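You operate a simulated robot arm through the tools that you are given. There is no shell and no other tool.

The job below is to be done with a simulated robot arm. You get a single attempt, and the scene is never put back.

Task
Test-run the large centrifuge at MID with the two blanks of equal weight.
Fine: opposite buckets, one full run; they stay in, lid shut.

It is judged by the outcome, as a careful person would: the job done as asked, and still so three seconds after it is handed in. It fails if anything else is knocked over, pushed out of place, dropped, spilled or broken. A push-on lid holds only when it is set on centred and level and pressed home; a screw cap is set on level and turned clockwise until tight.

Robot
A 7-joint arm with a three-finger gripper, fixed in place. Base frame: the origin is at the foot of the arm, x ahead of it, y to its left, z up; the work surface is at about z = 850. Units: mm, rad, N and s.
Its first joint turns from -2.897 to 2.897 rad. Payload 2.69 kg.
Tool frame: the origin (TCP) lies between the finger pads and is the grasp point; the fingertips stand 30 mm ahead of it; z points along the fingers, y is the line along which they close. The gripper opens to 128 mm. The gripper's body begins 117 mm behind the TCP.
Orientation is told as [roll, pitch, yaw] about the base's x, y, z axes, in that order, counted from this pose: with the fingers straight down and closing along the base's y, the tool's x points along the base's -x, its y along +y and its z along -z.

Tools
- The arm moves only by the tool nudge_tool. Its argument "motion" is a list of rows, each an object of numbers (a shift or turn left out is 0, a gripper value left out holds the last): "gripper": the gripper command, from -1 (shut) to 1 (fully open), values between in proportion; "tx", "ty", "tz": the shift along the tool's x, y, z in mm; "rx", "ry", "rz": the turn, a rotation vector about the tool's x, y, z in rad. In form: [{"gripper": .., "tx": .., "ty": .., "tz": .., "rx": .., "ry": .., "rz": ..}, ...]. A call has 1 to 20 rows; each row is the pose to reach, as a shift and turn from the pose commanded when the call began, along the tool's axes at that moment. A row lasts 0.2 s, in which the tool goes at most 50 mm and 0.15 rad; a call with a longer step from one row to the next is refused whole, and so is a gripper value outside its range. Where a pose cannot be reached the arm comes as near as it can. A force on the tool above 90 N (or 10 N above the force at the start of the call, whichever is more), or a blocked arm, ends the call early, and 0.2 s more pass. Each finger halts on what it meets, pressing with about 37 N; the grip force reading is that of the motor and also rises with nothing between the fingers. The clock runs only during rows and for 0.2 s after the last one: add rows that repeat a pose to give the fingers time. It gives the time, the measured TCP pose, the force on the tool (base axes), the opening and the grip force at its end, in the units of the frame above (readings bear some noise), with the torque about the TCP (base axes, N m) and any sound that the robot's microphone picked up.
- Cameras (640 x 400 px; columns grow to the right, rows downward): "scene" is fixed at [49.8, -501, 1657.7]; the picture's right is [0.89, -0.46, 0.00], its down [-0.20, -0.39, -0.90] and it looks along [0.42, 0.79, -0.44] (base axes); focal length 295 px, centre (320, 200). "wrist" rides on the gripper at [58, 54, -131] in the tool frame; the picture's right is [-0.68, 0.74, 0.00], its down [-0.62, -0.57, -0.55] and it looks along [-0.40, -0.37, 0.84] (tool axes); focal length 234 px, centre (320, 200).
- capture(camera): a new picture of that camera. It takes no simulated time.
- move_column(by): slides the trunk up (or, below 0, down) by that many mm; the arm rides with it, the base frame stays. It gives what a move gives, with no picture.
- probe_pixels(camera, pixels): for up to 12 pixels [column, row] of the newest picture of that camera ("zoom" is the newest enlarged one), the place [x, y, z] in the base frame of the surface seen there, good to about 2 mm. It takes no simulated time.
- close_up(camera, box): a new picture of the part [left, top, right, bottom] of that camera's present view, enlarged. It takes no simulated time.
- hand_in(): hands the job in; it is judged then, once.

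Unless the task says otherwise, let go and move clear before handing in.

The tools are called as name(argument=value, ...) on one line, values as JSON. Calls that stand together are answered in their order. nudge_tool: Moves the arm, as the interface text tells. Its arguments: {"type":"object","properties":{"motion":{"type":"array","items":{"type":"object","properties":{"gripper":{"type":"number"},"tx":{"type":"number"},"ty":{"type":"number"},"tz":{"type":"number"},"rx":{"type":"number"},"ry":{"type":"number"},"rz":{"type":"number"}}}}},"required":["motion"]} The other tools are called the same way: move_column (by) slides the trunk up or down; capture (camera) takes a picture; probe_pixels (camera, pixels) gives the place of the surface under pixels of a picture; close_up (camera, box) takes an enlarged picture of a part of a camera's view; hand_in () hands the job in.

At the start:

```text
time: 0.0
tcp_pos: [598.5, 41.6, 1558.6]
tool_rot: [0.001, 0.0, 0.0]
force: [-0.3, -0.2, -0.2]
torque: [0.0, -0.01, -0.02]
grip_width: 128.0
grip_force: 0.2
trunk travel left (down, up): [-200.0, 150.0]
```

scene: 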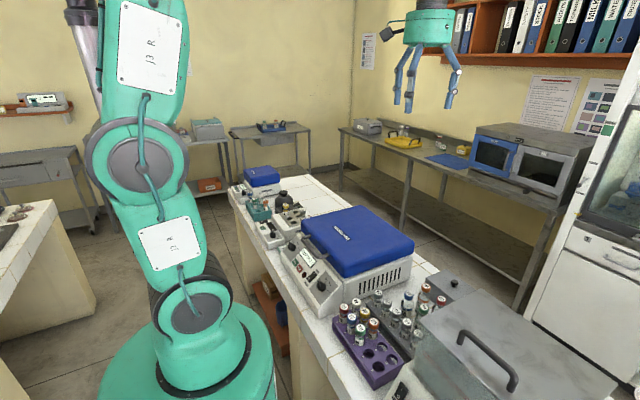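
wrist: 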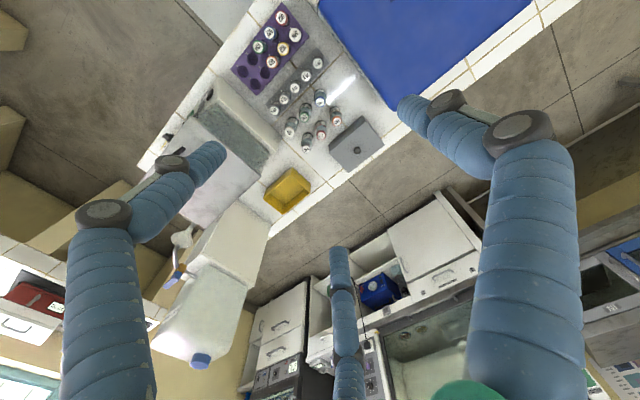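

The scene shows a large blue-lidded centrifuge around (350,250), with racks of tubes at (370,340) and (410,320). I'll enlarge those areas first.

close_up(camera="scene", box=[320, 260, 480, 400])

close_up(camera="scene", box=[270, 200, 430, 320])

close_up(camera="wrist", box=[210, 0, 410, 180])

close_up(camera="scene", box=[220, 160, 340, 250])

```text
2.86 times, centred on (400, 330) of scene
```

zoom: 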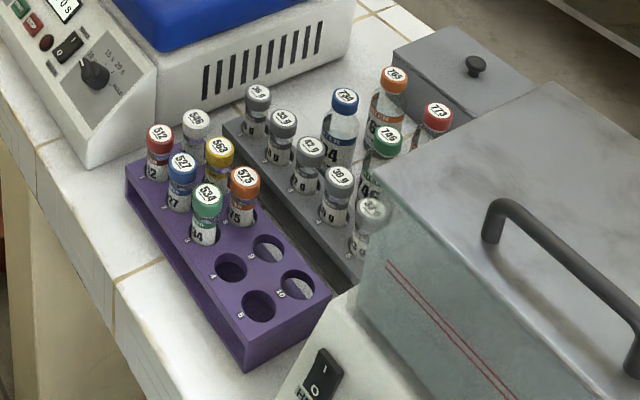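

```text
3.33 times, centred on (350, 260) of scene
```

zoom: 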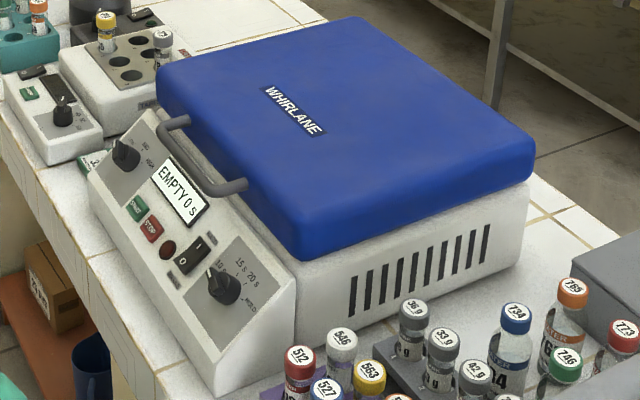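

```text
2.22 times, centred on (310, 90) of wrist
```

zoom: 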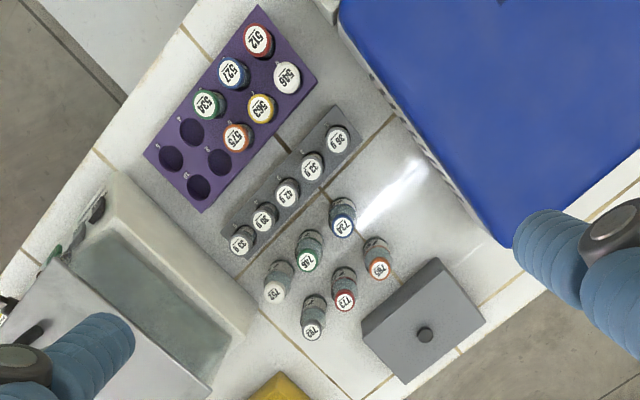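

```text
4.44 times, centred on (280, 205) of scene
```

zoom: 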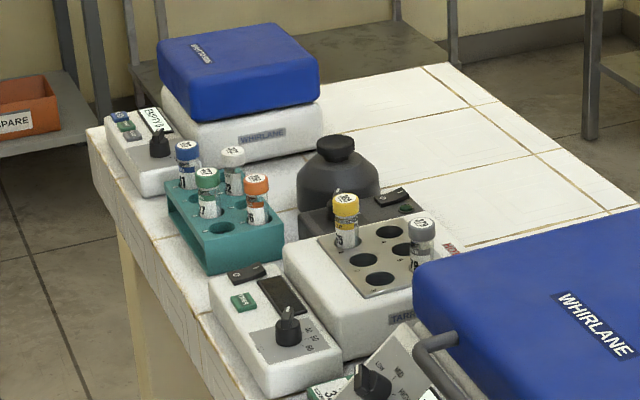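

The grey-capped tubes in the grey rack carry gram labels, and these are probably the blanks. I'll read those labels and the centrifuge panel up close.

close_up(camera="wrist", box=[275, 35, 335, 120])

close_up(camera="scene", box=[372, 285, 432, 350])

close_up(camera="scene", box=[290, 230, 350, 305])

close_up(camera="scene", box=[330, 190, 390, 230])

close_up(camera="scene", box=[270, 190, 320, 225])

```text
4.71 times, centred on (305, 78) of wrist
```

zoom: 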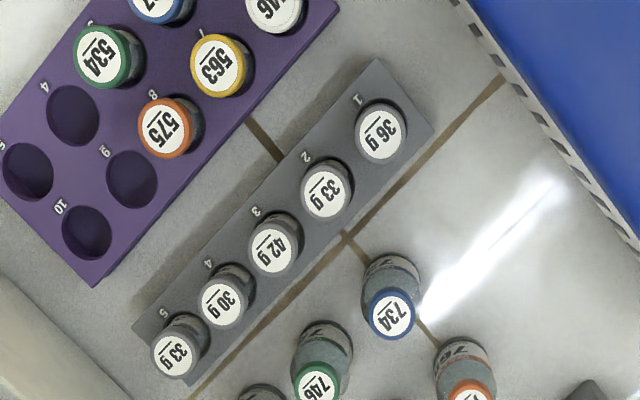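

```text
6.15 times, centred on (402, 318) of scene
```

zoom: 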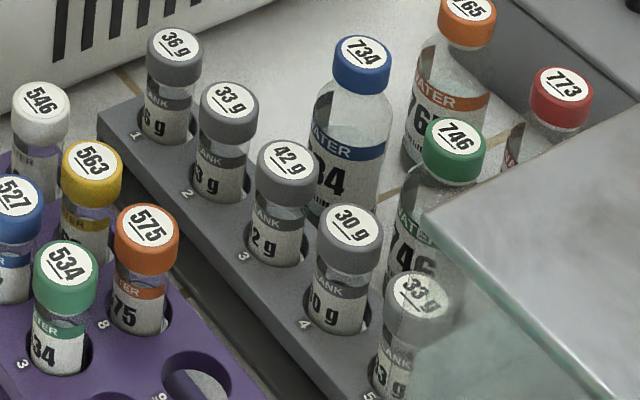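

```text
5.33 times, centred on (320, 268) of scene
```

zoom: 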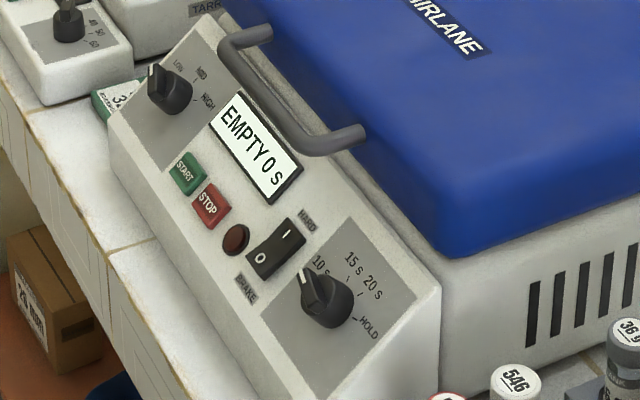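

```text
10.00 times, centred on (360, 210) of scene
```

zoom: 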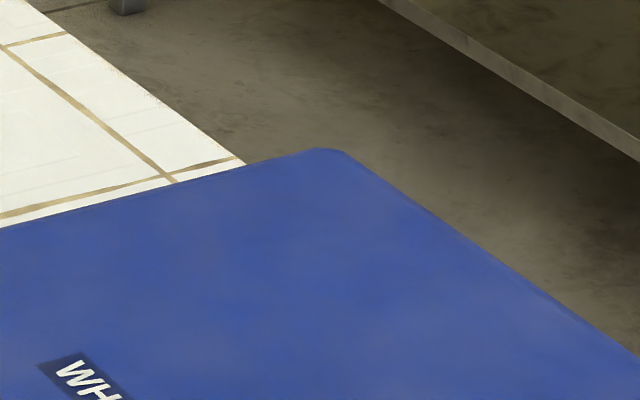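

```text
11.43 times, centred on (295, 208) of scene
```

zoom: 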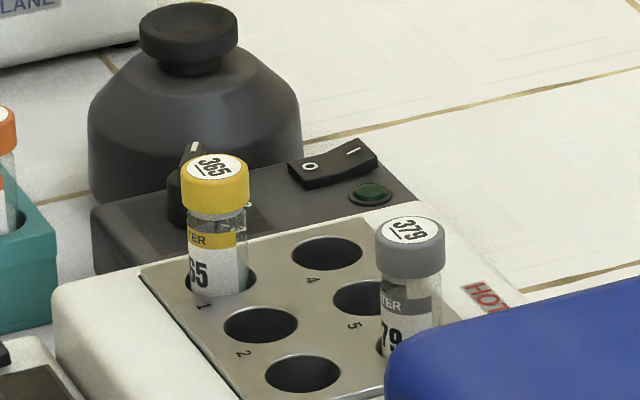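

The labels read 36, 33, 42, 30 and 33 g, so the two 33 g blanks in slots 2 and 5 are the equal pair. The speed dial points at LOW and the timer at 10 s. I'll probe the geometry next.

close_up(camera="scene", box=[270, 200, 430, 320])

probe_pixels(camera="zoom", pixels=[[165, 75], [300, 250], [525, 165], [345, 25], [215, 190], [165, 125], [243, 185], [120, 150], [222, 285], [137, 205], [298, 300], [520, 240]])

probe_pixels(camera="wrist", pixels=[[318, 63], [306, 76], [294, 88], [284, 99], [274, 110], [320, 98], [290, 140], [273, 170], [365, 145], [300, 93], [285, 190], [310, 145]])

```text
3.33 times, centred on (350, 260) of scene
```

zoom: 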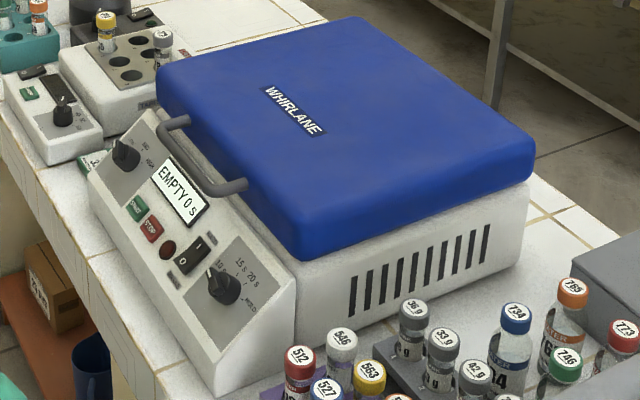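

```text
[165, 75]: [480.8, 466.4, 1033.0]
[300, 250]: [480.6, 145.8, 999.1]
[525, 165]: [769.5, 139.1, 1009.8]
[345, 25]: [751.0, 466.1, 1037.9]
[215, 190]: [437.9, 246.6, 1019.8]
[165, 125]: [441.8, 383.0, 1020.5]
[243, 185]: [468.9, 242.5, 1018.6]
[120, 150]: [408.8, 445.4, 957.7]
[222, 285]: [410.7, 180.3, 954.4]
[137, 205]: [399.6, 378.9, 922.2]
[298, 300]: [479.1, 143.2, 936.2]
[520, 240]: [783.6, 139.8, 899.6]
```

```text
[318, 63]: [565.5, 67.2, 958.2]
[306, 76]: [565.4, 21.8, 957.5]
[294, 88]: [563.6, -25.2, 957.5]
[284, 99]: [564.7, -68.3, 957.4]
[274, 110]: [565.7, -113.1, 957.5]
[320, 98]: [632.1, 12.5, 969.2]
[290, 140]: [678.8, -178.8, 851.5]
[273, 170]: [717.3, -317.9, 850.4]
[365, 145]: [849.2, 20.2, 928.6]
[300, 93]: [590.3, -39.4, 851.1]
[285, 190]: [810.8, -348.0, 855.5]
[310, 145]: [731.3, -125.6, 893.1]
```

The centrifuge body spans roughly x 480–785 and y 140–470, with the handle bar near x 438, z 1020. I'll probe the panel and the rack in more detail.

close_up(camera="scene", box=[290, 230, 350, 305])

probe_pixels(camera="zoom", pixels=[[125, 110], [215, 40], [330, 380], [430, 280], [190, 170], [212, 205], [237, 240], [155, 75], [185, 95], [305, 280], [335, 300], [170, 110]])

probe_pixels(camera="zoom", pixels=[[165, 88], [180, 85], [150, 72], [187, 110], [232, 40], [265, 30], [300, 145], [350, 130], [285, 250], [260, 255], [195, 80], [178, 68]])

```text
5.33 times, centred on (320, 268) of scene
```

zoom: 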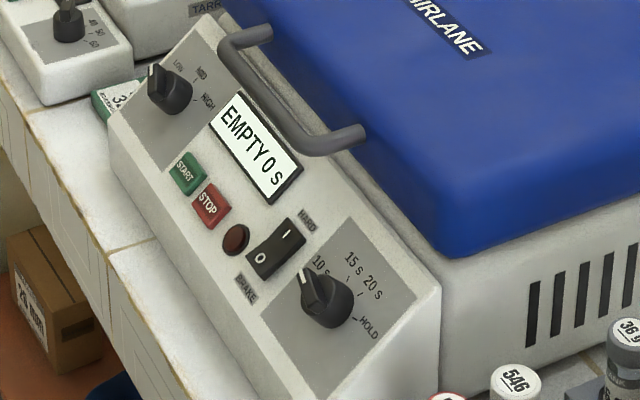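

```text
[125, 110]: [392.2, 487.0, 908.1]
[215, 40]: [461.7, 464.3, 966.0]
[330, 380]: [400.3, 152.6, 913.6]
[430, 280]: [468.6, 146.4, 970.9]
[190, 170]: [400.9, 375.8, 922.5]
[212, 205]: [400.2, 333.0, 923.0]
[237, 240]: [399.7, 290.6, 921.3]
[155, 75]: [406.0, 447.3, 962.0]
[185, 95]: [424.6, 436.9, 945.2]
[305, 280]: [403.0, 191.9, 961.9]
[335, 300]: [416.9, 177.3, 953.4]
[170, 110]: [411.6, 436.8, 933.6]
```

```text
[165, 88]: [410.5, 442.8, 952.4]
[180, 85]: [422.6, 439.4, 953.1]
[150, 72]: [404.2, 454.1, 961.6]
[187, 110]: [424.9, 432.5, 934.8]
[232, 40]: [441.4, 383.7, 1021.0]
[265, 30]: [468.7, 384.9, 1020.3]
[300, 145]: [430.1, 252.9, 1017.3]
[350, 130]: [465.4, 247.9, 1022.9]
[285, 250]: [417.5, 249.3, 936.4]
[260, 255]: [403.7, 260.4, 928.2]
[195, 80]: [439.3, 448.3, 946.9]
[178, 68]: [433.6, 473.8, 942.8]
```

The panel slopes about 40°, rising toward +x, and the speed knob sits near (415, 445, 945). I'll move the arm to a tilted viewpoint above the panel.

nudge_tool(motion=[{"tx": 19, "ty": 25.6, "tz": 25, "ry": -0.049}, {"tx": 38, "ty": 51.2, "tz": 50, "ry": -0.098}, {"tx": 57, "ty": 76.8, "tz": 75, "ry": -0.147}, {"tx": 76, "ty": 102.4, "tz": 100, "ry": -0.196}, {"tx": 95, "ty": 128, "tz": 125, "ry": -0.245}, {"tx": 114, "ty": 153.6, "tz": 150, "ry": -0.294}, {"tx": 133, "ty": 179.2, "tz": 175, "ry": -0.343}, {"tx": 152, "ty": 204.8, "tz": 200, "ry": -0.392}, {"tx": 171, "ty": 230.4, "tz": 225, "ry": -0.441}, {"tx": 190, "ty": 256, "tz": 250, "ry": -0.49}, {"tx": 209, "ty": 281.6, "tz": 275, "ry": -0.539}, {"tx": 228, "ty": 307.2, "tz": 300, "ry": -0.588}, {"tx": 247, "ty": 332.8, "tz": 325, "ry": -0.637}, {"tx": 266, "ty": 358.4, "tz": 350, "ry": -0.69}])

capture(camera="wrist")

capture(camera="scene")

```text
time: 3.0
tcp_pos: [331.3, 400.5, 1209.6]
tool_rot: [0.001, -0.692, 0.001]
force: [1.1, -0.2, -0.1]
torque: [-0.04, 0.0, -0.01]
grip_width: 128.3
grip_force: 0.1
trunk travel left (down, up): [-200.0, 150.0]
```

```text
taken
```

wrist: 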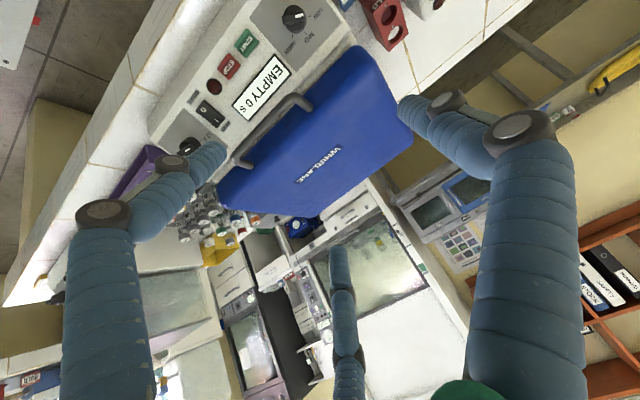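

```text
taken
```

scene: 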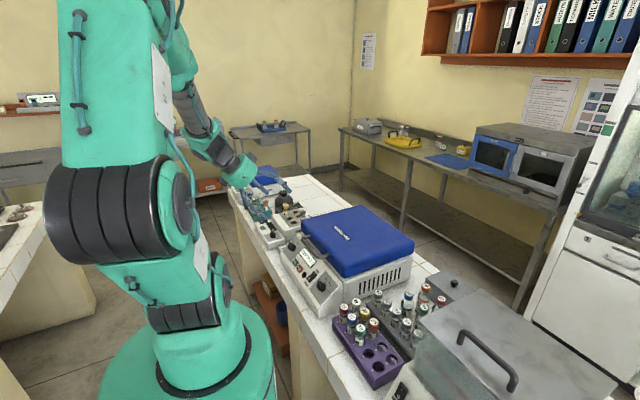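

The wrist view shows three prongs, at tips (400,105), (222,150) and (338,250), although the text says two fingers. I'll probe where they are and then watch a test closing.

probe_pixels(camera="wrist", pixels=[[405, 105], [218, 152], [338, 252], [445, 98], [520, 125], [172, 165], [345, 290], [300, 20], [293, 12], [186, 146], [320, 42], [205, 112]])

nudge_tool(motion=[{"gripper": 0.0}, {"gripper": -0.4}, {"gripper": -0.4}, {"gripper": -0.4}])

capture(camera="wrist")

close_up(camera="scene", box=[170, 100, 330, 230])

```text
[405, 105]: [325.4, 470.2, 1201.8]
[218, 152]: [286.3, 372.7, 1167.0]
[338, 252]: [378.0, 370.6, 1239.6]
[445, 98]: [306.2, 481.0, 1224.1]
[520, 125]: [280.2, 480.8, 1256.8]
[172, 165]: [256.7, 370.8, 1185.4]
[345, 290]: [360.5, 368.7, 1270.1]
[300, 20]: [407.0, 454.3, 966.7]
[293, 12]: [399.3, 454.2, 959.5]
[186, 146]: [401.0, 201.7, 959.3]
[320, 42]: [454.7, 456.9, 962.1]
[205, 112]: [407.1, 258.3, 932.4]
```

```text
time: 4.0
tcp_pos: [332.7, 398.6, 1209.0]
tool_rot: [0.0, -0.69, 0.001]
force: [-0.9, -0.2, 0.1]
torque: [0.01, -0.02, -0.01]
grip_width: 38.5
grip_force: 0.0
trunk travel left (down, up): [-200.0, 150.0]
```

```text
taken
```

wrist: 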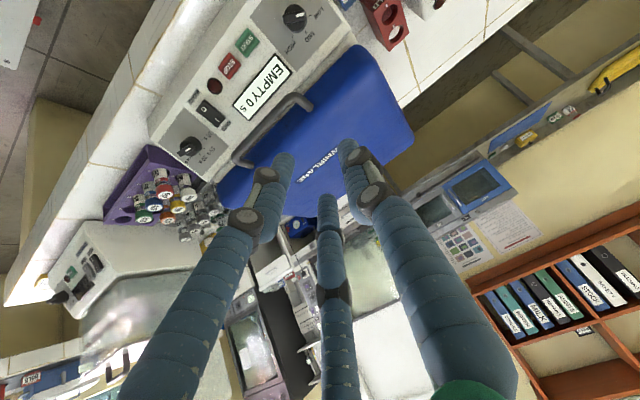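

```text
3.08 times, centred on (250, 165) of scene
```

zoom: 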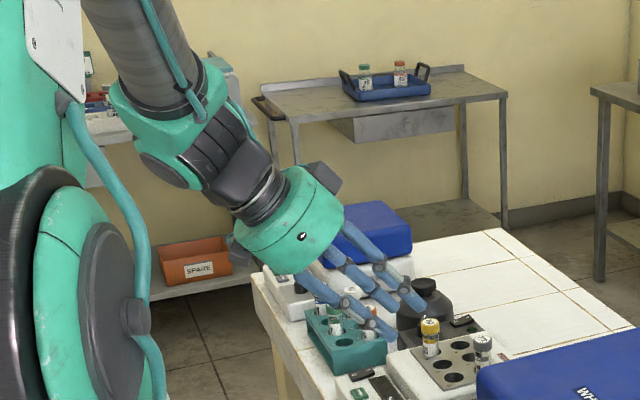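

The gripper closes as three prongs in the pictures, so I'll plan grasps that work for either description. Now I'll look at the knobs up close.

close_up(camera="wrist", box=[250, 0, 350, 62])

probe_pixels(camera="zoom", pixels=[[260, 70], [290, 100], [315, 130], [320, 80], [350, 110], [250, 130], [285, 155], [440, 100], [380, 240], [270, 290], [345, 155], [300, 60]])

close_up(camera="wrist", box=[160, 60, 300, 180])

```text
6.40 times, centred on (300, 31) of wrist
```

zoom: 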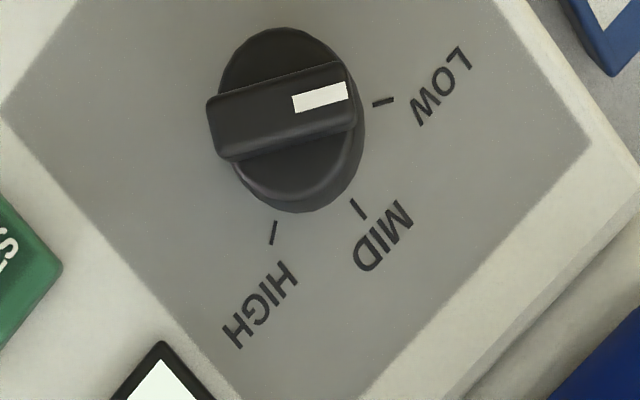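

```text
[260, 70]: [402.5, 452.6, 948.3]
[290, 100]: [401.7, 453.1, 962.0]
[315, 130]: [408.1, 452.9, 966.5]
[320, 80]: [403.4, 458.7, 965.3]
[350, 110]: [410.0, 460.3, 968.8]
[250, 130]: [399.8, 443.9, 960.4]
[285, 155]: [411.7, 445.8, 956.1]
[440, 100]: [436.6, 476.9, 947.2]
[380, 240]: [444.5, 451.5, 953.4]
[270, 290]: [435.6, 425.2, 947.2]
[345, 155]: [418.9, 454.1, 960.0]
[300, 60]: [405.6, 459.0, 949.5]
```

```text
3.33 times, centred on (230, 120) of wrist
```

zoom: 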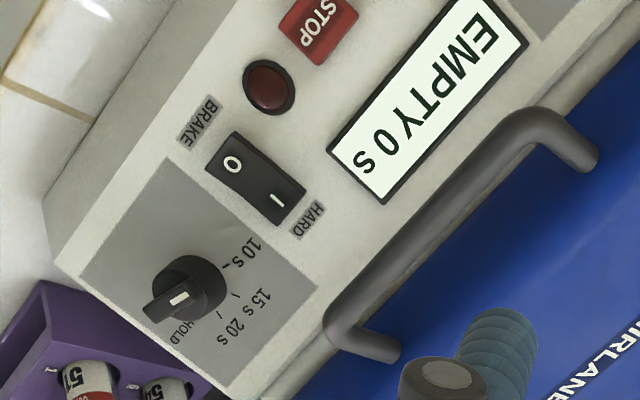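

The speed knob clearly points to LOW. The timer's white mark at (180,298) needs a closer look.

close_up(camera="wrist", box=[170, 125, 230, 165])

probe_pixels(camera="zoom", pixels=[[150, 240], [200, 200], [250, 180], [120, 260], [230, 230], [180, 160], [400, 90], [450, 230], [350, 330], [200, 300], [330, 160], [300, 200]])

close_up(camera="scene", box=[312, 270, 332, 296])

```text
10.00 times, centred on (200, 145) of wrist
```

zoom: 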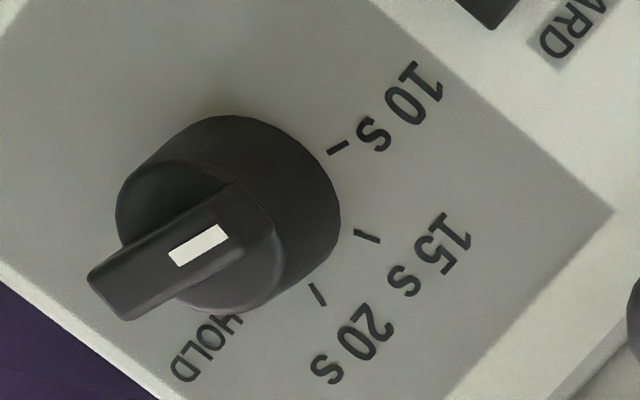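

```text
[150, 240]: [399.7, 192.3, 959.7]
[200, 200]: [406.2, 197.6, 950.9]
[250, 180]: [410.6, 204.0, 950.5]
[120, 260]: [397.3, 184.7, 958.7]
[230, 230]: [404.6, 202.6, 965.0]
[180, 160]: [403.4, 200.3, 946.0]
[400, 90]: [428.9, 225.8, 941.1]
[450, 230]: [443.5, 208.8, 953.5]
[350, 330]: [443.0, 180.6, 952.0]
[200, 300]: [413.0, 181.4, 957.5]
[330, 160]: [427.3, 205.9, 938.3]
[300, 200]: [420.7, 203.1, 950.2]
```

```text
15.38 times, centred on (322, 283) of scene
```

zoom: 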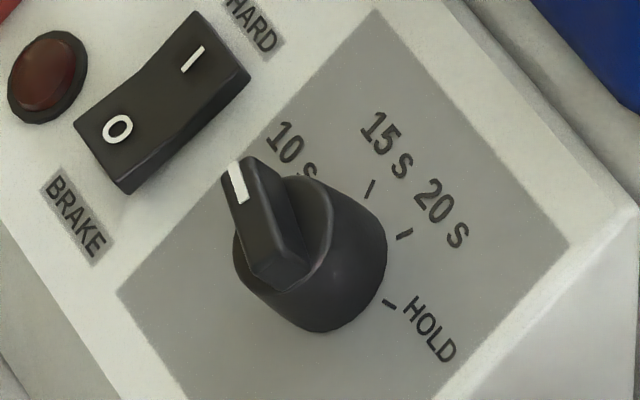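

The timer points at 10 s, and the speed knob's bar is at LOW with its top centre near (403, 450, 963). I'll move to a standoff along the panel normal with the fingers partly open and look straight at it.

nudge_tool(motion=[{"tx": 20, "ty": 10, "tz": 27, "gripper": 0.3}, {"tx": 40, "ty": 20, "tz": 54}, {"tx": 60, "ty": 30, "tz": 81}, {"tx": 80, "ty": 40, "tz": 108}, {"tx": 103, "ty": 51, "tz": 134}])

capture(camera="wrist")

close_up(camera="wrist", box=[260, 80, 380, 200])

capture(camera="scene")

```text
time: 5.2
tcp_pos: [339.5, 450.8, 1038.7]
tool_rot: [-0.001, -0.689, 0.0]
force: [0.2, 0.2, -0.7]
torque: [0.0, -0.04, 0.0]
grip_width: 83.5
grip_force: 0.0
trunk travel left (down, up): [-200.0, 150.0]
```

```text
taken
```

wrist: 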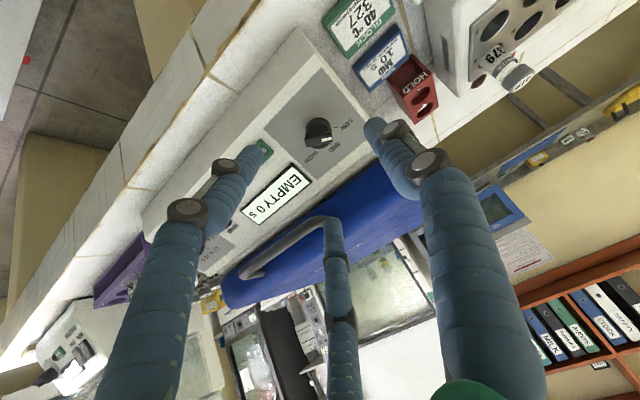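

```text
3.33 times, centred on (320, 140) of wrist
```

zoom: 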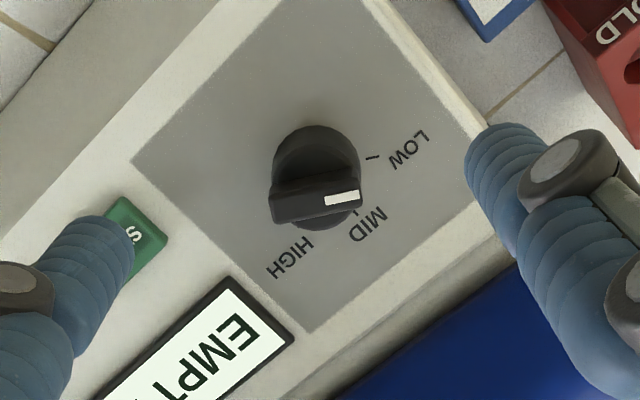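

```text
taken
```

scene: 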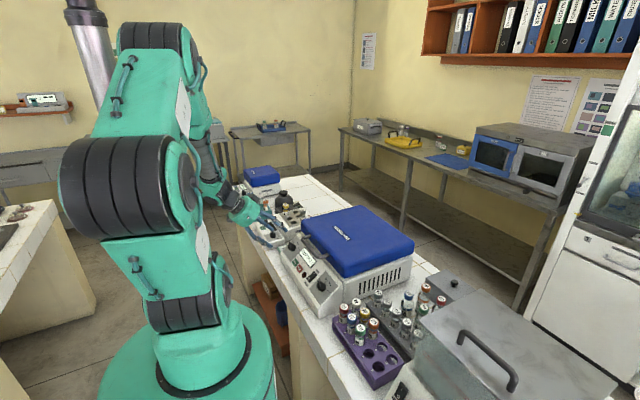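

The bar's white tip lies toward LOW. I'll probe the knob's bar, disc and ticks for accurate centring.

probe_pixels(camera="zoom", pixels=[[372, 157], [355, 212], [308, 232], [280, 196], [355, 188], [318, 190], [320, 205], [350, 200], [315, 135], [280, 160], [355, 165], [315, 178]])

probe_pixels(camera="zoom", pixels=[[274, 200], [358, 196], [316, 212], [330, 232], [310, 150], [300, 130], [335, 130], [160, 160], [310, 330], [340, 40], [222, 60], [440, 160]])

```text
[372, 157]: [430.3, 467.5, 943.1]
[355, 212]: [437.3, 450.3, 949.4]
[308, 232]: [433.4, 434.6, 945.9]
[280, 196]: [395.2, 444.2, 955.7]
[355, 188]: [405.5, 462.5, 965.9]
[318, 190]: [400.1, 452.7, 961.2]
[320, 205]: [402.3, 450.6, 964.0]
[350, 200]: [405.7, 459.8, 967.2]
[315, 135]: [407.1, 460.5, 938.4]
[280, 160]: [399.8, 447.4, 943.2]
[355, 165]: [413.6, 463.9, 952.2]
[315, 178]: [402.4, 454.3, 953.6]
```

```text
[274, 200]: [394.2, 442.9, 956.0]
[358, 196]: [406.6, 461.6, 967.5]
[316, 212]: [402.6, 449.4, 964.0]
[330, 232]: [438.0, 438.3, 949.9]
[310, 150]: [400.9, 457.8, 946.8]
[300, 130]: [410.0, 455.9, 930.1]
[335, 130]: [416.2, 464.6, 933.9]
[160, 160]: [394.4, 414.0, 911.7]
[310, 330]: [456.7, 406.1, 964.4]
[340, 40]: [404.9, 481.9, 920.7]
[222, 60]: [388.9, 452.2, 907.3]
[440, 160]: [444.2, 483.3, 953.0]
```

The bar top centre is at about (400.5, 452, 962), the bar is angled about 45°, and the disc top is about 12 mm below it. I'll rotate the tool so its closing line crosses the bar, then advance along the normal.

nudge_tool(motion=[{"tx": 2, "ty": 1, "rz": -0.13, "gripper": -0.4}, {"tx": 2, "ty": 1, "rz": -0.26}, {"tx": 2, "ty": 1, "rz": -0.39}, {"tx": 2, "ty": 1, "rz": -0.52}, {"tx": 2, "ty": 1, "rz": -0.65}, {"tx": 2, "ty": 1, "rz": -0.785}, {"tx": 2, "ty": 1, "rz": -0.785, "tz": 20}, {"tx": 2, "ty": 1, "rz": -0.785, "tz": 40}])

capture(camera="wrist")

close_up(camera="scene", box=[220, 180, 340, 280])

```text
time: 7.0
tcp_pos: [359.2, 452.0, 1007.9]
tool_rot: [-0.528, -0.467, 0.915]
force: [-0.1, 0.4, 0.8]
torque: [-0.04, 0.01, 0.01]
grip_width: 38.4
grip_force: 0.1
trunk travel left (down, up): [-200.0, 150.0]
```

```text
taken
```

wrist: 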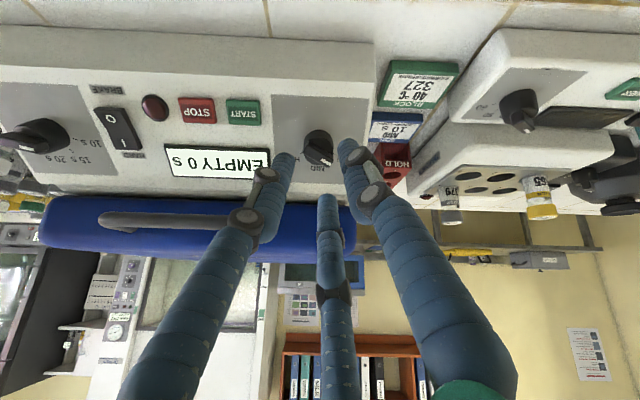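

```text
4.00 times, centred on (280, 230) of scene
```

zoom: 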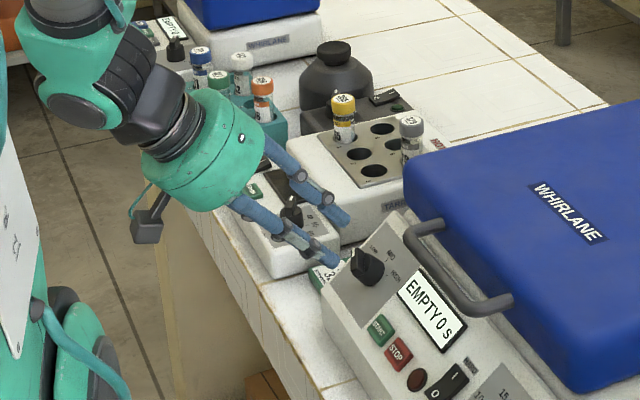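

The gripper is aligned above the knob, seen at (318,148). I'll check alignment up close before the final advance.

close_up(camera="wrist", box=[260, 100, 380, 220])

probe_pixels(camera="zoom", pixels=[[310, 190], [300, 165], [325, 165], [345, 165], [275, 165], [320, 200], [300, 200], [140, 190], [275, 320], [360, 170], [355, 325], [430, 150]])

```text
3.33 times, centred on (320, 160) of wrist
```

zoom: 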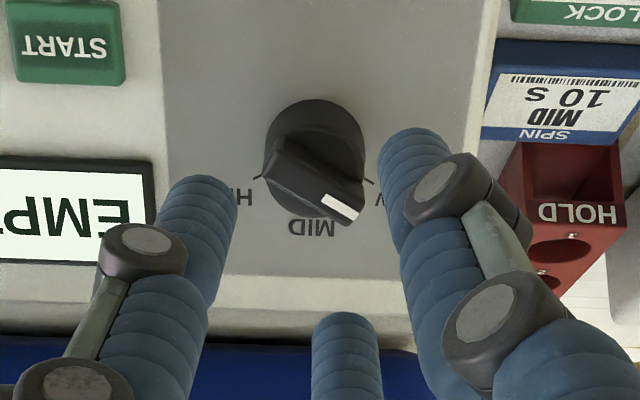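

```text
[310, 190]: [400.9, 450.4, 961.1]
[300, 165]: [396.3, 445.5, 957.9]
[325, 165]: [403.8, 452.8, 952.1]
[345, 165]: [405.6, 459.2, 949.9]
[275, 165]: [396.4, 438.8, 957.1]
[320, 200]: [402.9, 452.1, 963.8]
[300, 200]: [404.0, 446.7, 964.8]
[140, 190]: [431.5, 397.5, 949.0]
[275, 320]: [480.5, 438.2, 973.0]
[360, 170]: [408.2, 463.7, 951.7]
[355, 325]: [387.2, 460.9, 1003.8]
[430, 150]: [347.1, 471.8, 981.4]
```

The bar sits between finger A on one side and the other two fingers on the other, centred at zoom (315,185). A nearby card reads "SPIN MID 10 s", which agrees with the timer setting. Now I'll advance and grip.

nudge_tool(motion=[{"tz": 10}, {"tz": 20}, {"tz": 30}, {"tz": 38}, {"tz": 38}])

close_up(camera="wrist", box=[260, 120, 380, 240])

close_up(camera="scene", box=[280, 215, 340, 265])

```text
time: 8.2
tcp_pos: [386.1, 452.8, 977.1]
tool_rot: [-0.529, -0.466, 0.913]
force: [0.3, 0.4, -1.0]
torque: [-0.01, -0.02, -0.02]
grip_width: 38.7
grip_force: 0.1
trunk travel left (down, up): [-200.0, 150.0]
```

```text
3.33 times, centred on (320, 180) of wrist
```

zoom: 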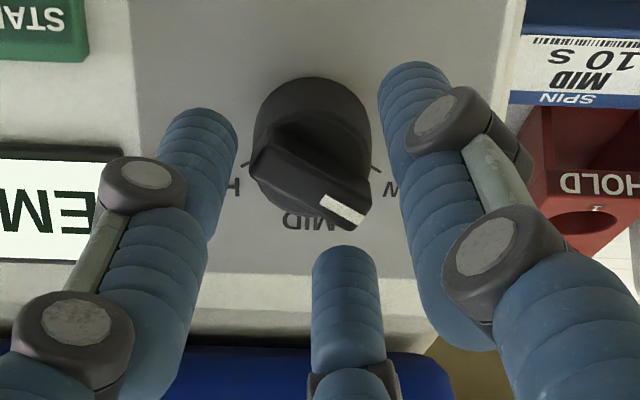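

```text
8.00 times, centred on (310, 240) of scene
```

zoom: 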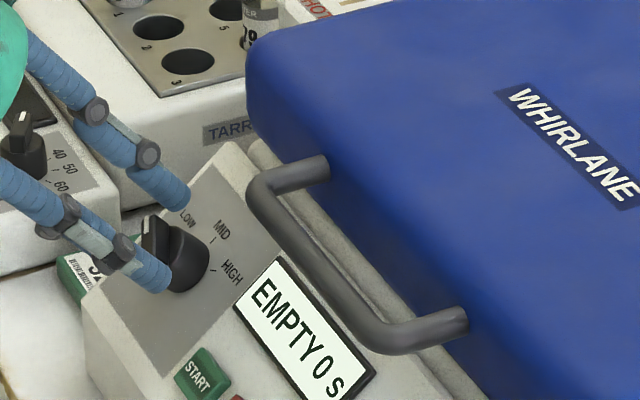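

The TCP is about 55 mm above the panel and the tips overlap the bar by about 9 mm. I'll advance 2 mm more and close on it.

nudge_tool(motion=[{"tz": 2}, {"tz": 2, "gripper": -0.7}, {"tz": 2, "gripper": -0.85}, {"tz": 2, "gripper": -1}, {"tz": 2, "gripper": -1}])

close_up(camera="wrist", box=[260, 120, 380, 240])

close_up(camera="scene", box=[280, 215, 340, 265])

```text
time: 9.4
tcp_pos: [387.8, 446.3, 975.8]
tool_rot: [-0.531, -0.464, 0.909]
force: [9.5, -54.5, 2.6]
torque: [-1.24, -0.66, -1.69]
grip_width: 20.2
grip_force: 37.2
trunk travel left (down, up): [-200.0, 150.0]
```

```text
3.33 times, centred on (320, 180) of wrist
```

zoom: 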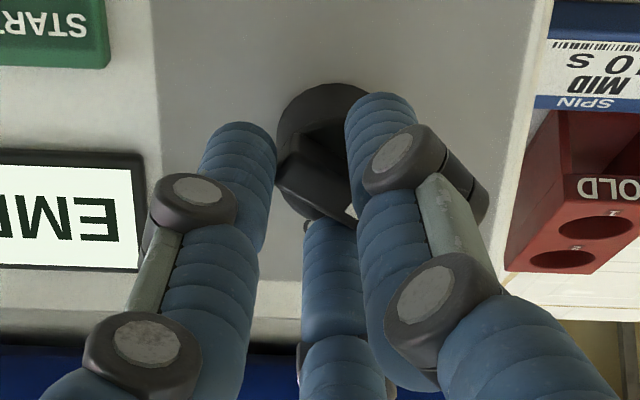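

```text
8.00 times, centred on (310, 240) of scene
```

zoom: 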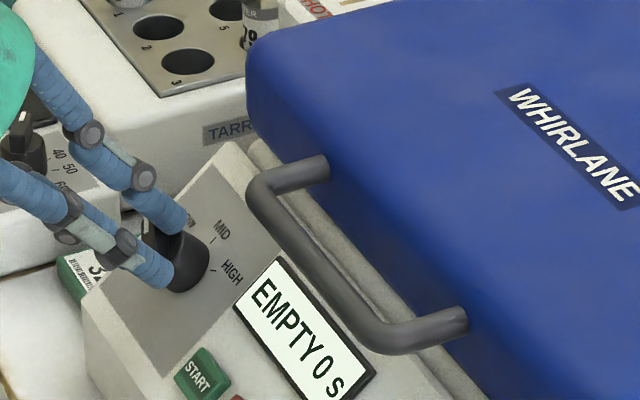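

The fingers really are three: B met the bar's end and pushed the tool to -y with 54 N. I'll open up, go deeper, and grip the round disc instead, which should centre itself.

nudge_tool(motion=[{"gripper": -0.2}, {"gripper": -0.2}, {"gripper": -0.2, "tz": 6}, {"gripper": -0.2, "tz": 12}, {"gripper": -0.2, "tz": 14}, {"gripper": -0.2, "tz": 14}])

close_up(camera="wrist", box=[260, 120, 380, 240])

close_up(camera="scene", box=[280, 215, 340, 265])

```text
time: 10.8
tcp_pos: [395.7, 452.1, 967.3]
tool_rot: [-0.526, -0.468, 0.913]
force: [0.2, -0.2, 1.0]
torque: [-0.04, -0.04, -0.02]
grip_width: 51.3
grip_force: 0.0
trunk travel left (down, up): [-200.0, 150.0]
```

```text
3.33 times, centred on (320, 180) of wrist
```

zoom: 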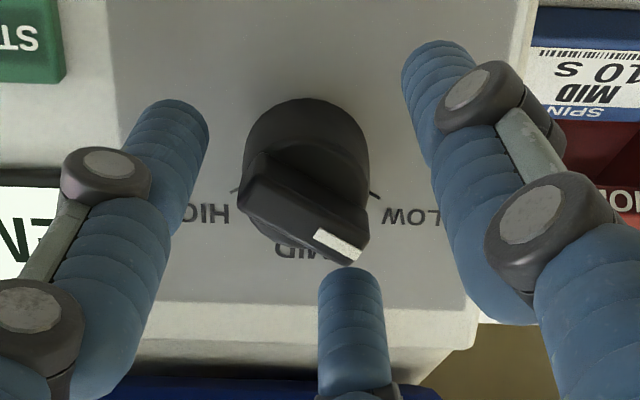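

```text
8.00 times, centred on (310, 240) of scene
```

zoom: 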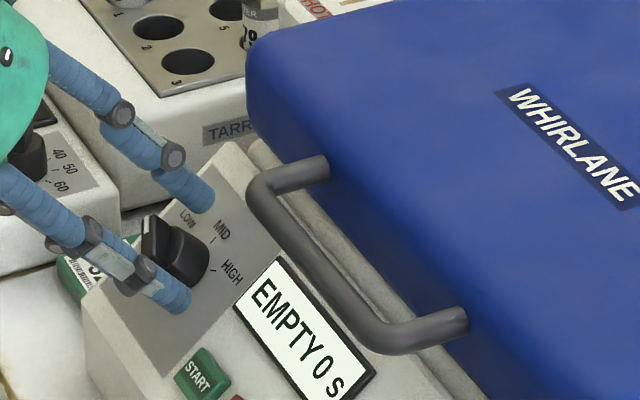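

The fingers now surround the disc with the tips about 12 mm above the panel. I'll close on the disc.

nudge_tool(motion=[{"gripper": -0.4}, {"gripper": -0.5}, {"gripper": -0.6}, {"gripper": -0.6}])

close_up(camera="wrist", box=[260, 120, 380, 240])

```text
time: 11.8
tcp_pos: [395.2, 452.1, 965.6]
tool_rot: [-0.529, -0.466, 0.913]
force: [-1.5, -5.9, -1.5]
torque: [-0.1, -0.05, -0.16]
grip_width: 31.9
grip_force: 4.2
trunk travel left (down, up): [-200.0, 150.0]
```

```text
3.33 times, centred on (320, 180) of wrist
```

zoom: 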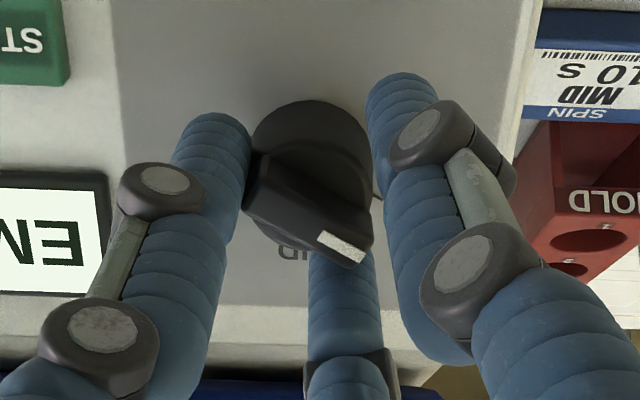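

The fingers contact at 31.9 mm, with little side force. I'll tighten and then turn clockwise, from LOW toward MID, by about 45°.

nudge_tool(motion=[{"gripper": -1}, {"gripper": -1}, {"rz": 0.1}, {"rz": 0.2}, {"rz": 0.3}, {"rz": 0.4}, {"rz": 0.5}, {"rz": 0.5}])

capture(camera="wrist")

close_up(camera="scene", box=[280, 215, 340, 265])

```text
time: 13.6
tcp_pos: [397.4, 452.6, 965.8]
tool_rot: [-0.227, -0.658, 0.363]
force: [-14.2, -3.4, 5.6]
torque: [0.28, 0.09, 0.2]
grip_width: 30.2
grip_force: 37.0
trunk travel left (down, up): [-200.0, 150.0]
```

```text
taken
```

wrist: 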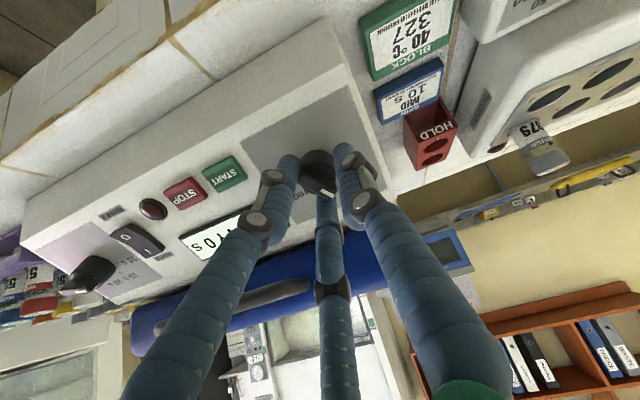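

```text
8.00 times, centred on (310, 240) of scene
```

zoom: 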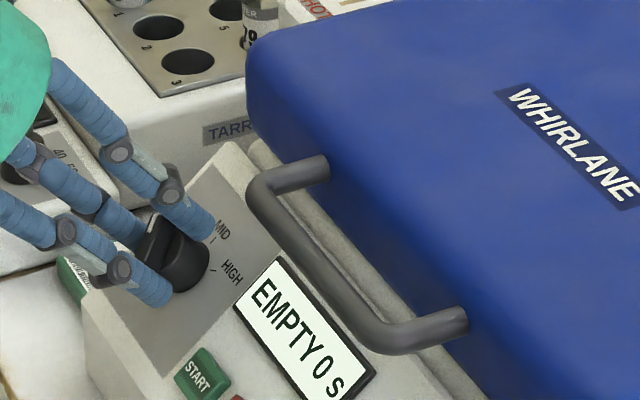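

The knob seems to be following. I'll turn the rest of the 45° and look.

nudge_tool(motion=[{"rz": 0.1}, {"rz": 0.2}, {"rz": 0.285}, {"rz": 0.285}])

close_up(camera="wrist", box=[260, 120, 380, 240])

close_up(camera="scene", box=[290, 225, 320, 250])

```text
time: 14.6
tcp_pos: [397.7, 453.1, 966.6]
tool_rot: [0.003, -0.691, -0.004]
force: [-12.2, -8.9, 20.3]
torque: [-0.72, -0.41, -0.59]
grip_width: 29.9
grip_force: 37.0
trunk travel left (down, up): [-200.0, 150.0]
```

```text
3.33 times, centred on (320, 180) of wrist
```

zoom: 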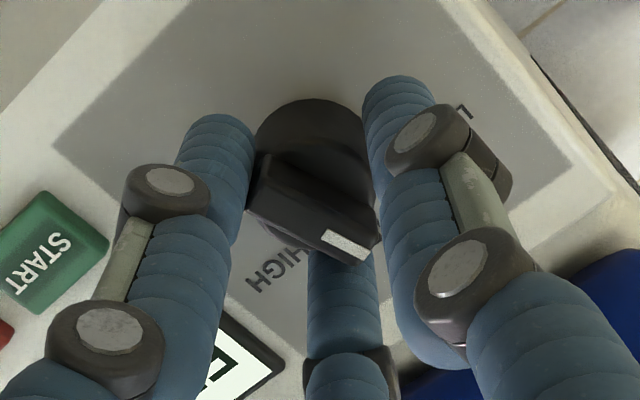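

```text
16.00 times, centred on (305, 238) of scene
```

zoom: 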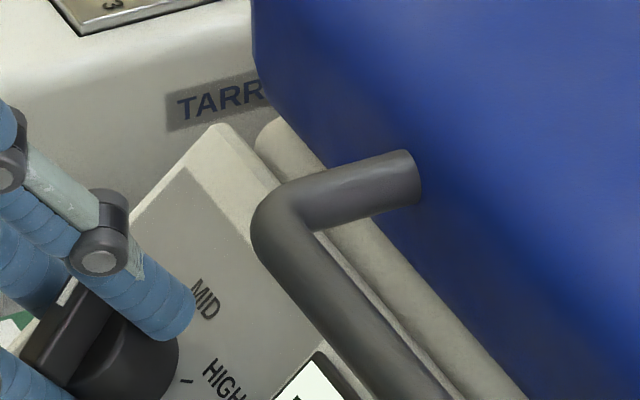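

The bar kept its orientation relative to the tool, so it turned about 45°. I'll release, back off along the normal, and check where it points.

nudge_tool(motion=[{"gripper": -0.3}, {"gripper": -0.1}, {"gripper": -0.1}, {"tz": -30}, {"tz": -70}, {"tz": -70}])

close_up(camera="wrist", box=[260, 80, 380, 200])

close_up(camera="scene", box=[290, 225, 320, 250])

```text
time: 16.0
tcp_pos: [352.9, 451.4, 1018.1]
tool_rot: [0.0, -0.688, -0.003]
force: [-0.3, -0.4, 0.1]
torque: [0.03, 0.04, 0.04]
grip_width: 57.3
grip_force: 0.1
trunk travel left (down, up): [-200.0, 150.0]
```

```text
3.33 times, centred on (320, 140) of wrist
```

zoom: 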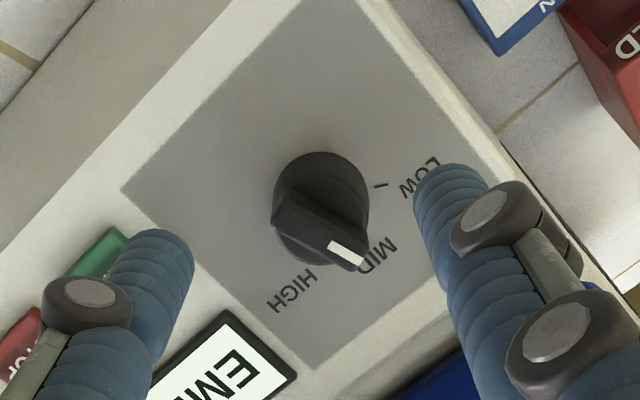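

```text
16.00 times, centred on (305, 238) of scene
```

zoom: 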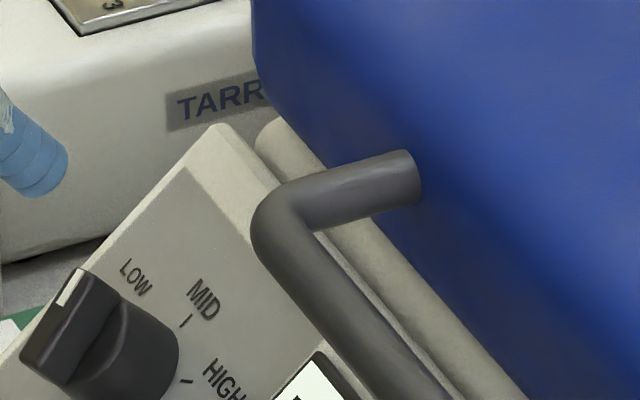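

The pointer now heads toward MID. I'll probe the bar's ends to measure its angle.

probe_pixels(camera="zoom", pixels=[[90, 275], [40, 350], [65, 285], [78, 315], [120, 350], [55, 380], [190, 300], [135, 280], [225, 385], [185, 320], [187, 381], [100, 290]])

close_up(camera="wrist", box=[300, 110, 340, 170])

probe_pixels(camera="zoom", pixels=[[150, 150], [350, 310], [250, 240], [200, 190], [300, 280], [330, 300], [420, 175], [375, 290], [370, 340], [270, 285], [230, 220], [290, 250]])

```text
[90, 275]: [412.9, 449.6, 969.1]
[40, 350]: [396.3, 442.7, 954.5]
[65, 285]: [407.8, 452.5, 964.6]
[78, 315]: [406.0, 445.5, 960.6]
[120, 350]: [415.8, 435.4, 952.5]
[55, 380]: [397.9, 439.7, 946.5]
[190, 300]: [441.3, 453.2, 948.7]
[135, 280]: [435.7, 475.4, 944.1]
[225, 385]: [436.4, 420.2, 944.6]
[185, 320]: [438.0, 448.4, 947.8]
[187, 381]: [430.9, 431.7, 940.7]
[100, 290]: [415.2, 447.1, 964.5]
```

```text
6.67 times, centred on (320, 140) of wrist
```

zoom: 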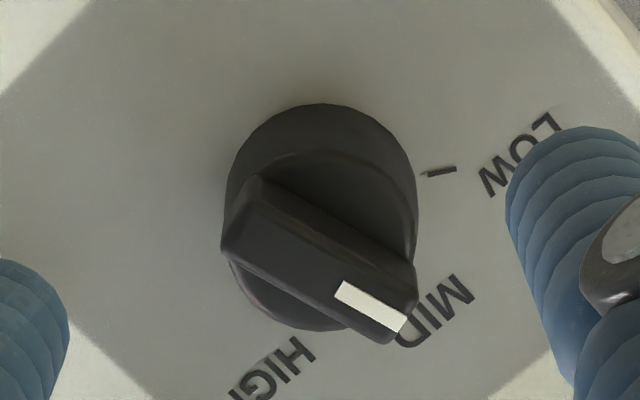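

```text
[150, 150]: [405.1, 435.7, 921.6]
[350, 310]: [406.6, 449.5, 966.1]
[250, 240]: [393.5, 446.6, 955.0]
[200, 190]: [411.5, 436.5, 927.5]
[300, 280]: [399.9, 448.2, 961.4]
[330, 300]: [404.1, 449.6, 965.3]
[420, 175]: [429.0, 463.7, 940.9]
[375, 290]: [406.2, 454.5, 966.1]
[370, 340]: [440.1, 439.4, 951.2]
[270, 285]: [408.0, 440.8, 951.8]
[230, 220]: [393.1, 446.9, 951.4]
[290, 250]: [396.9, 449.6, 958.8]
```

The bar is still about 17° on the LOW side of MID because the fingers slipped a little. I'll back-rotate, regrip the disc and turn the rest.

nudge_tool(motion=[{"rz": -0.15, "gripper": -0.2}, {"rz": -0.3}, {"rz": -0.3, "tz": 30}, {"rz": -0.3, "tz": 55}, {"rz": -0.3, "tz": 70}, {"rz": -0.3, "tz": 70, "gripper": -0.6}, {"rz": -0.3, "tz": 70, "gripper": -1}, {"rz": -0.3, "tz": 70}, {"rz": -0.2, "tz": 70}, {"rz": -0.1, "tz": 70}, {"rz": 0, "tz": 70}, {"rz": 0.08, "tz": 70}, {"rz": 0.08, "tz": 70}, {"rz": 0.08, "tz": 70}])

close_up(camera="wrist", box=[260, 120, 380, 240])

nudge_tool(motion=[{"gripper": -0.3}, {"gripper": -0.1}, {"gripper": -0.1}, {"tz": -30}, {"tz": -70}, {"tz": -70, "rz": -0.08}, {"tz": -70, "rz": -0.08}])

close_up(camera="wrist", box=[300, 110, 340, 170])

close_up(camera="scene", box=[290, 225, 320, 250])

```text
time: 19.0
tcp_pos: [399.0, 449.4, 966.4]
tool_rot: [0.067, -0.687, -0.107]
force: [37.8, -33.6, 19.6]
torque: [-0.31, -0.94, -0.22]
grip_width: 27.8
grip_force: 45.5
trunk travel left (down, up): [-200.0, 150.0]
```

```text
3.33 times, centred on (320, 180) of wrist
```

zoom: 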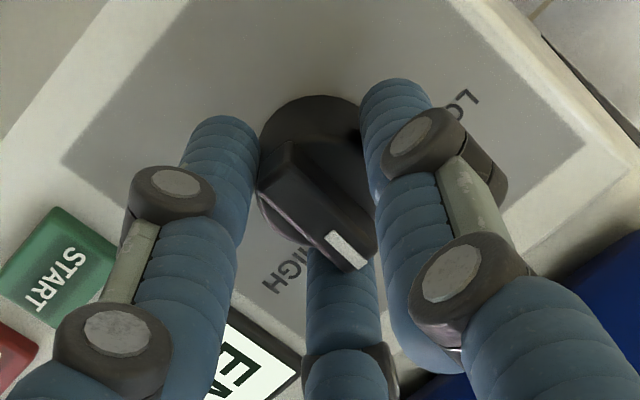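

```text
time: 20.6
tcp_pos: [351.2, 452.1, 1018.6]
tool_rot: [0.0, -0.689, -0.001]
force: [0.3, -0.2, 0.3]
torque: [-0.03, -0.02, -0.03]
grip_width: 57.5
grip_force: 0.1
trunk travel left (down, up): [-200.0, 150.0]
```

```text
6.67 times, centred on (320, 140) of wrist
```

zoom: 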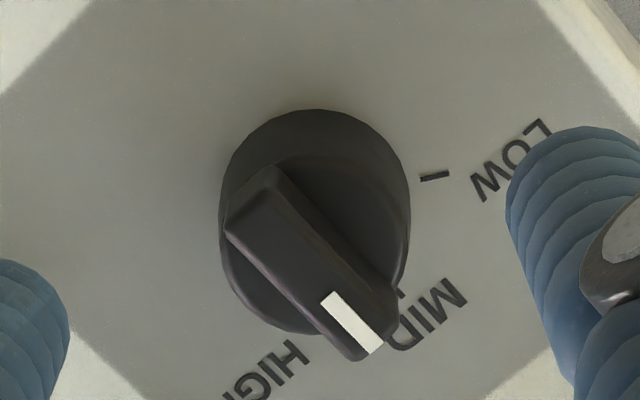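

```text
16.00 times, centred on (305, 238) of scene
```

zoom: 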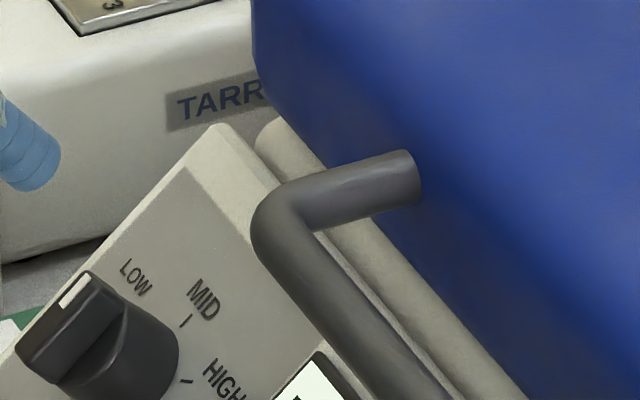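

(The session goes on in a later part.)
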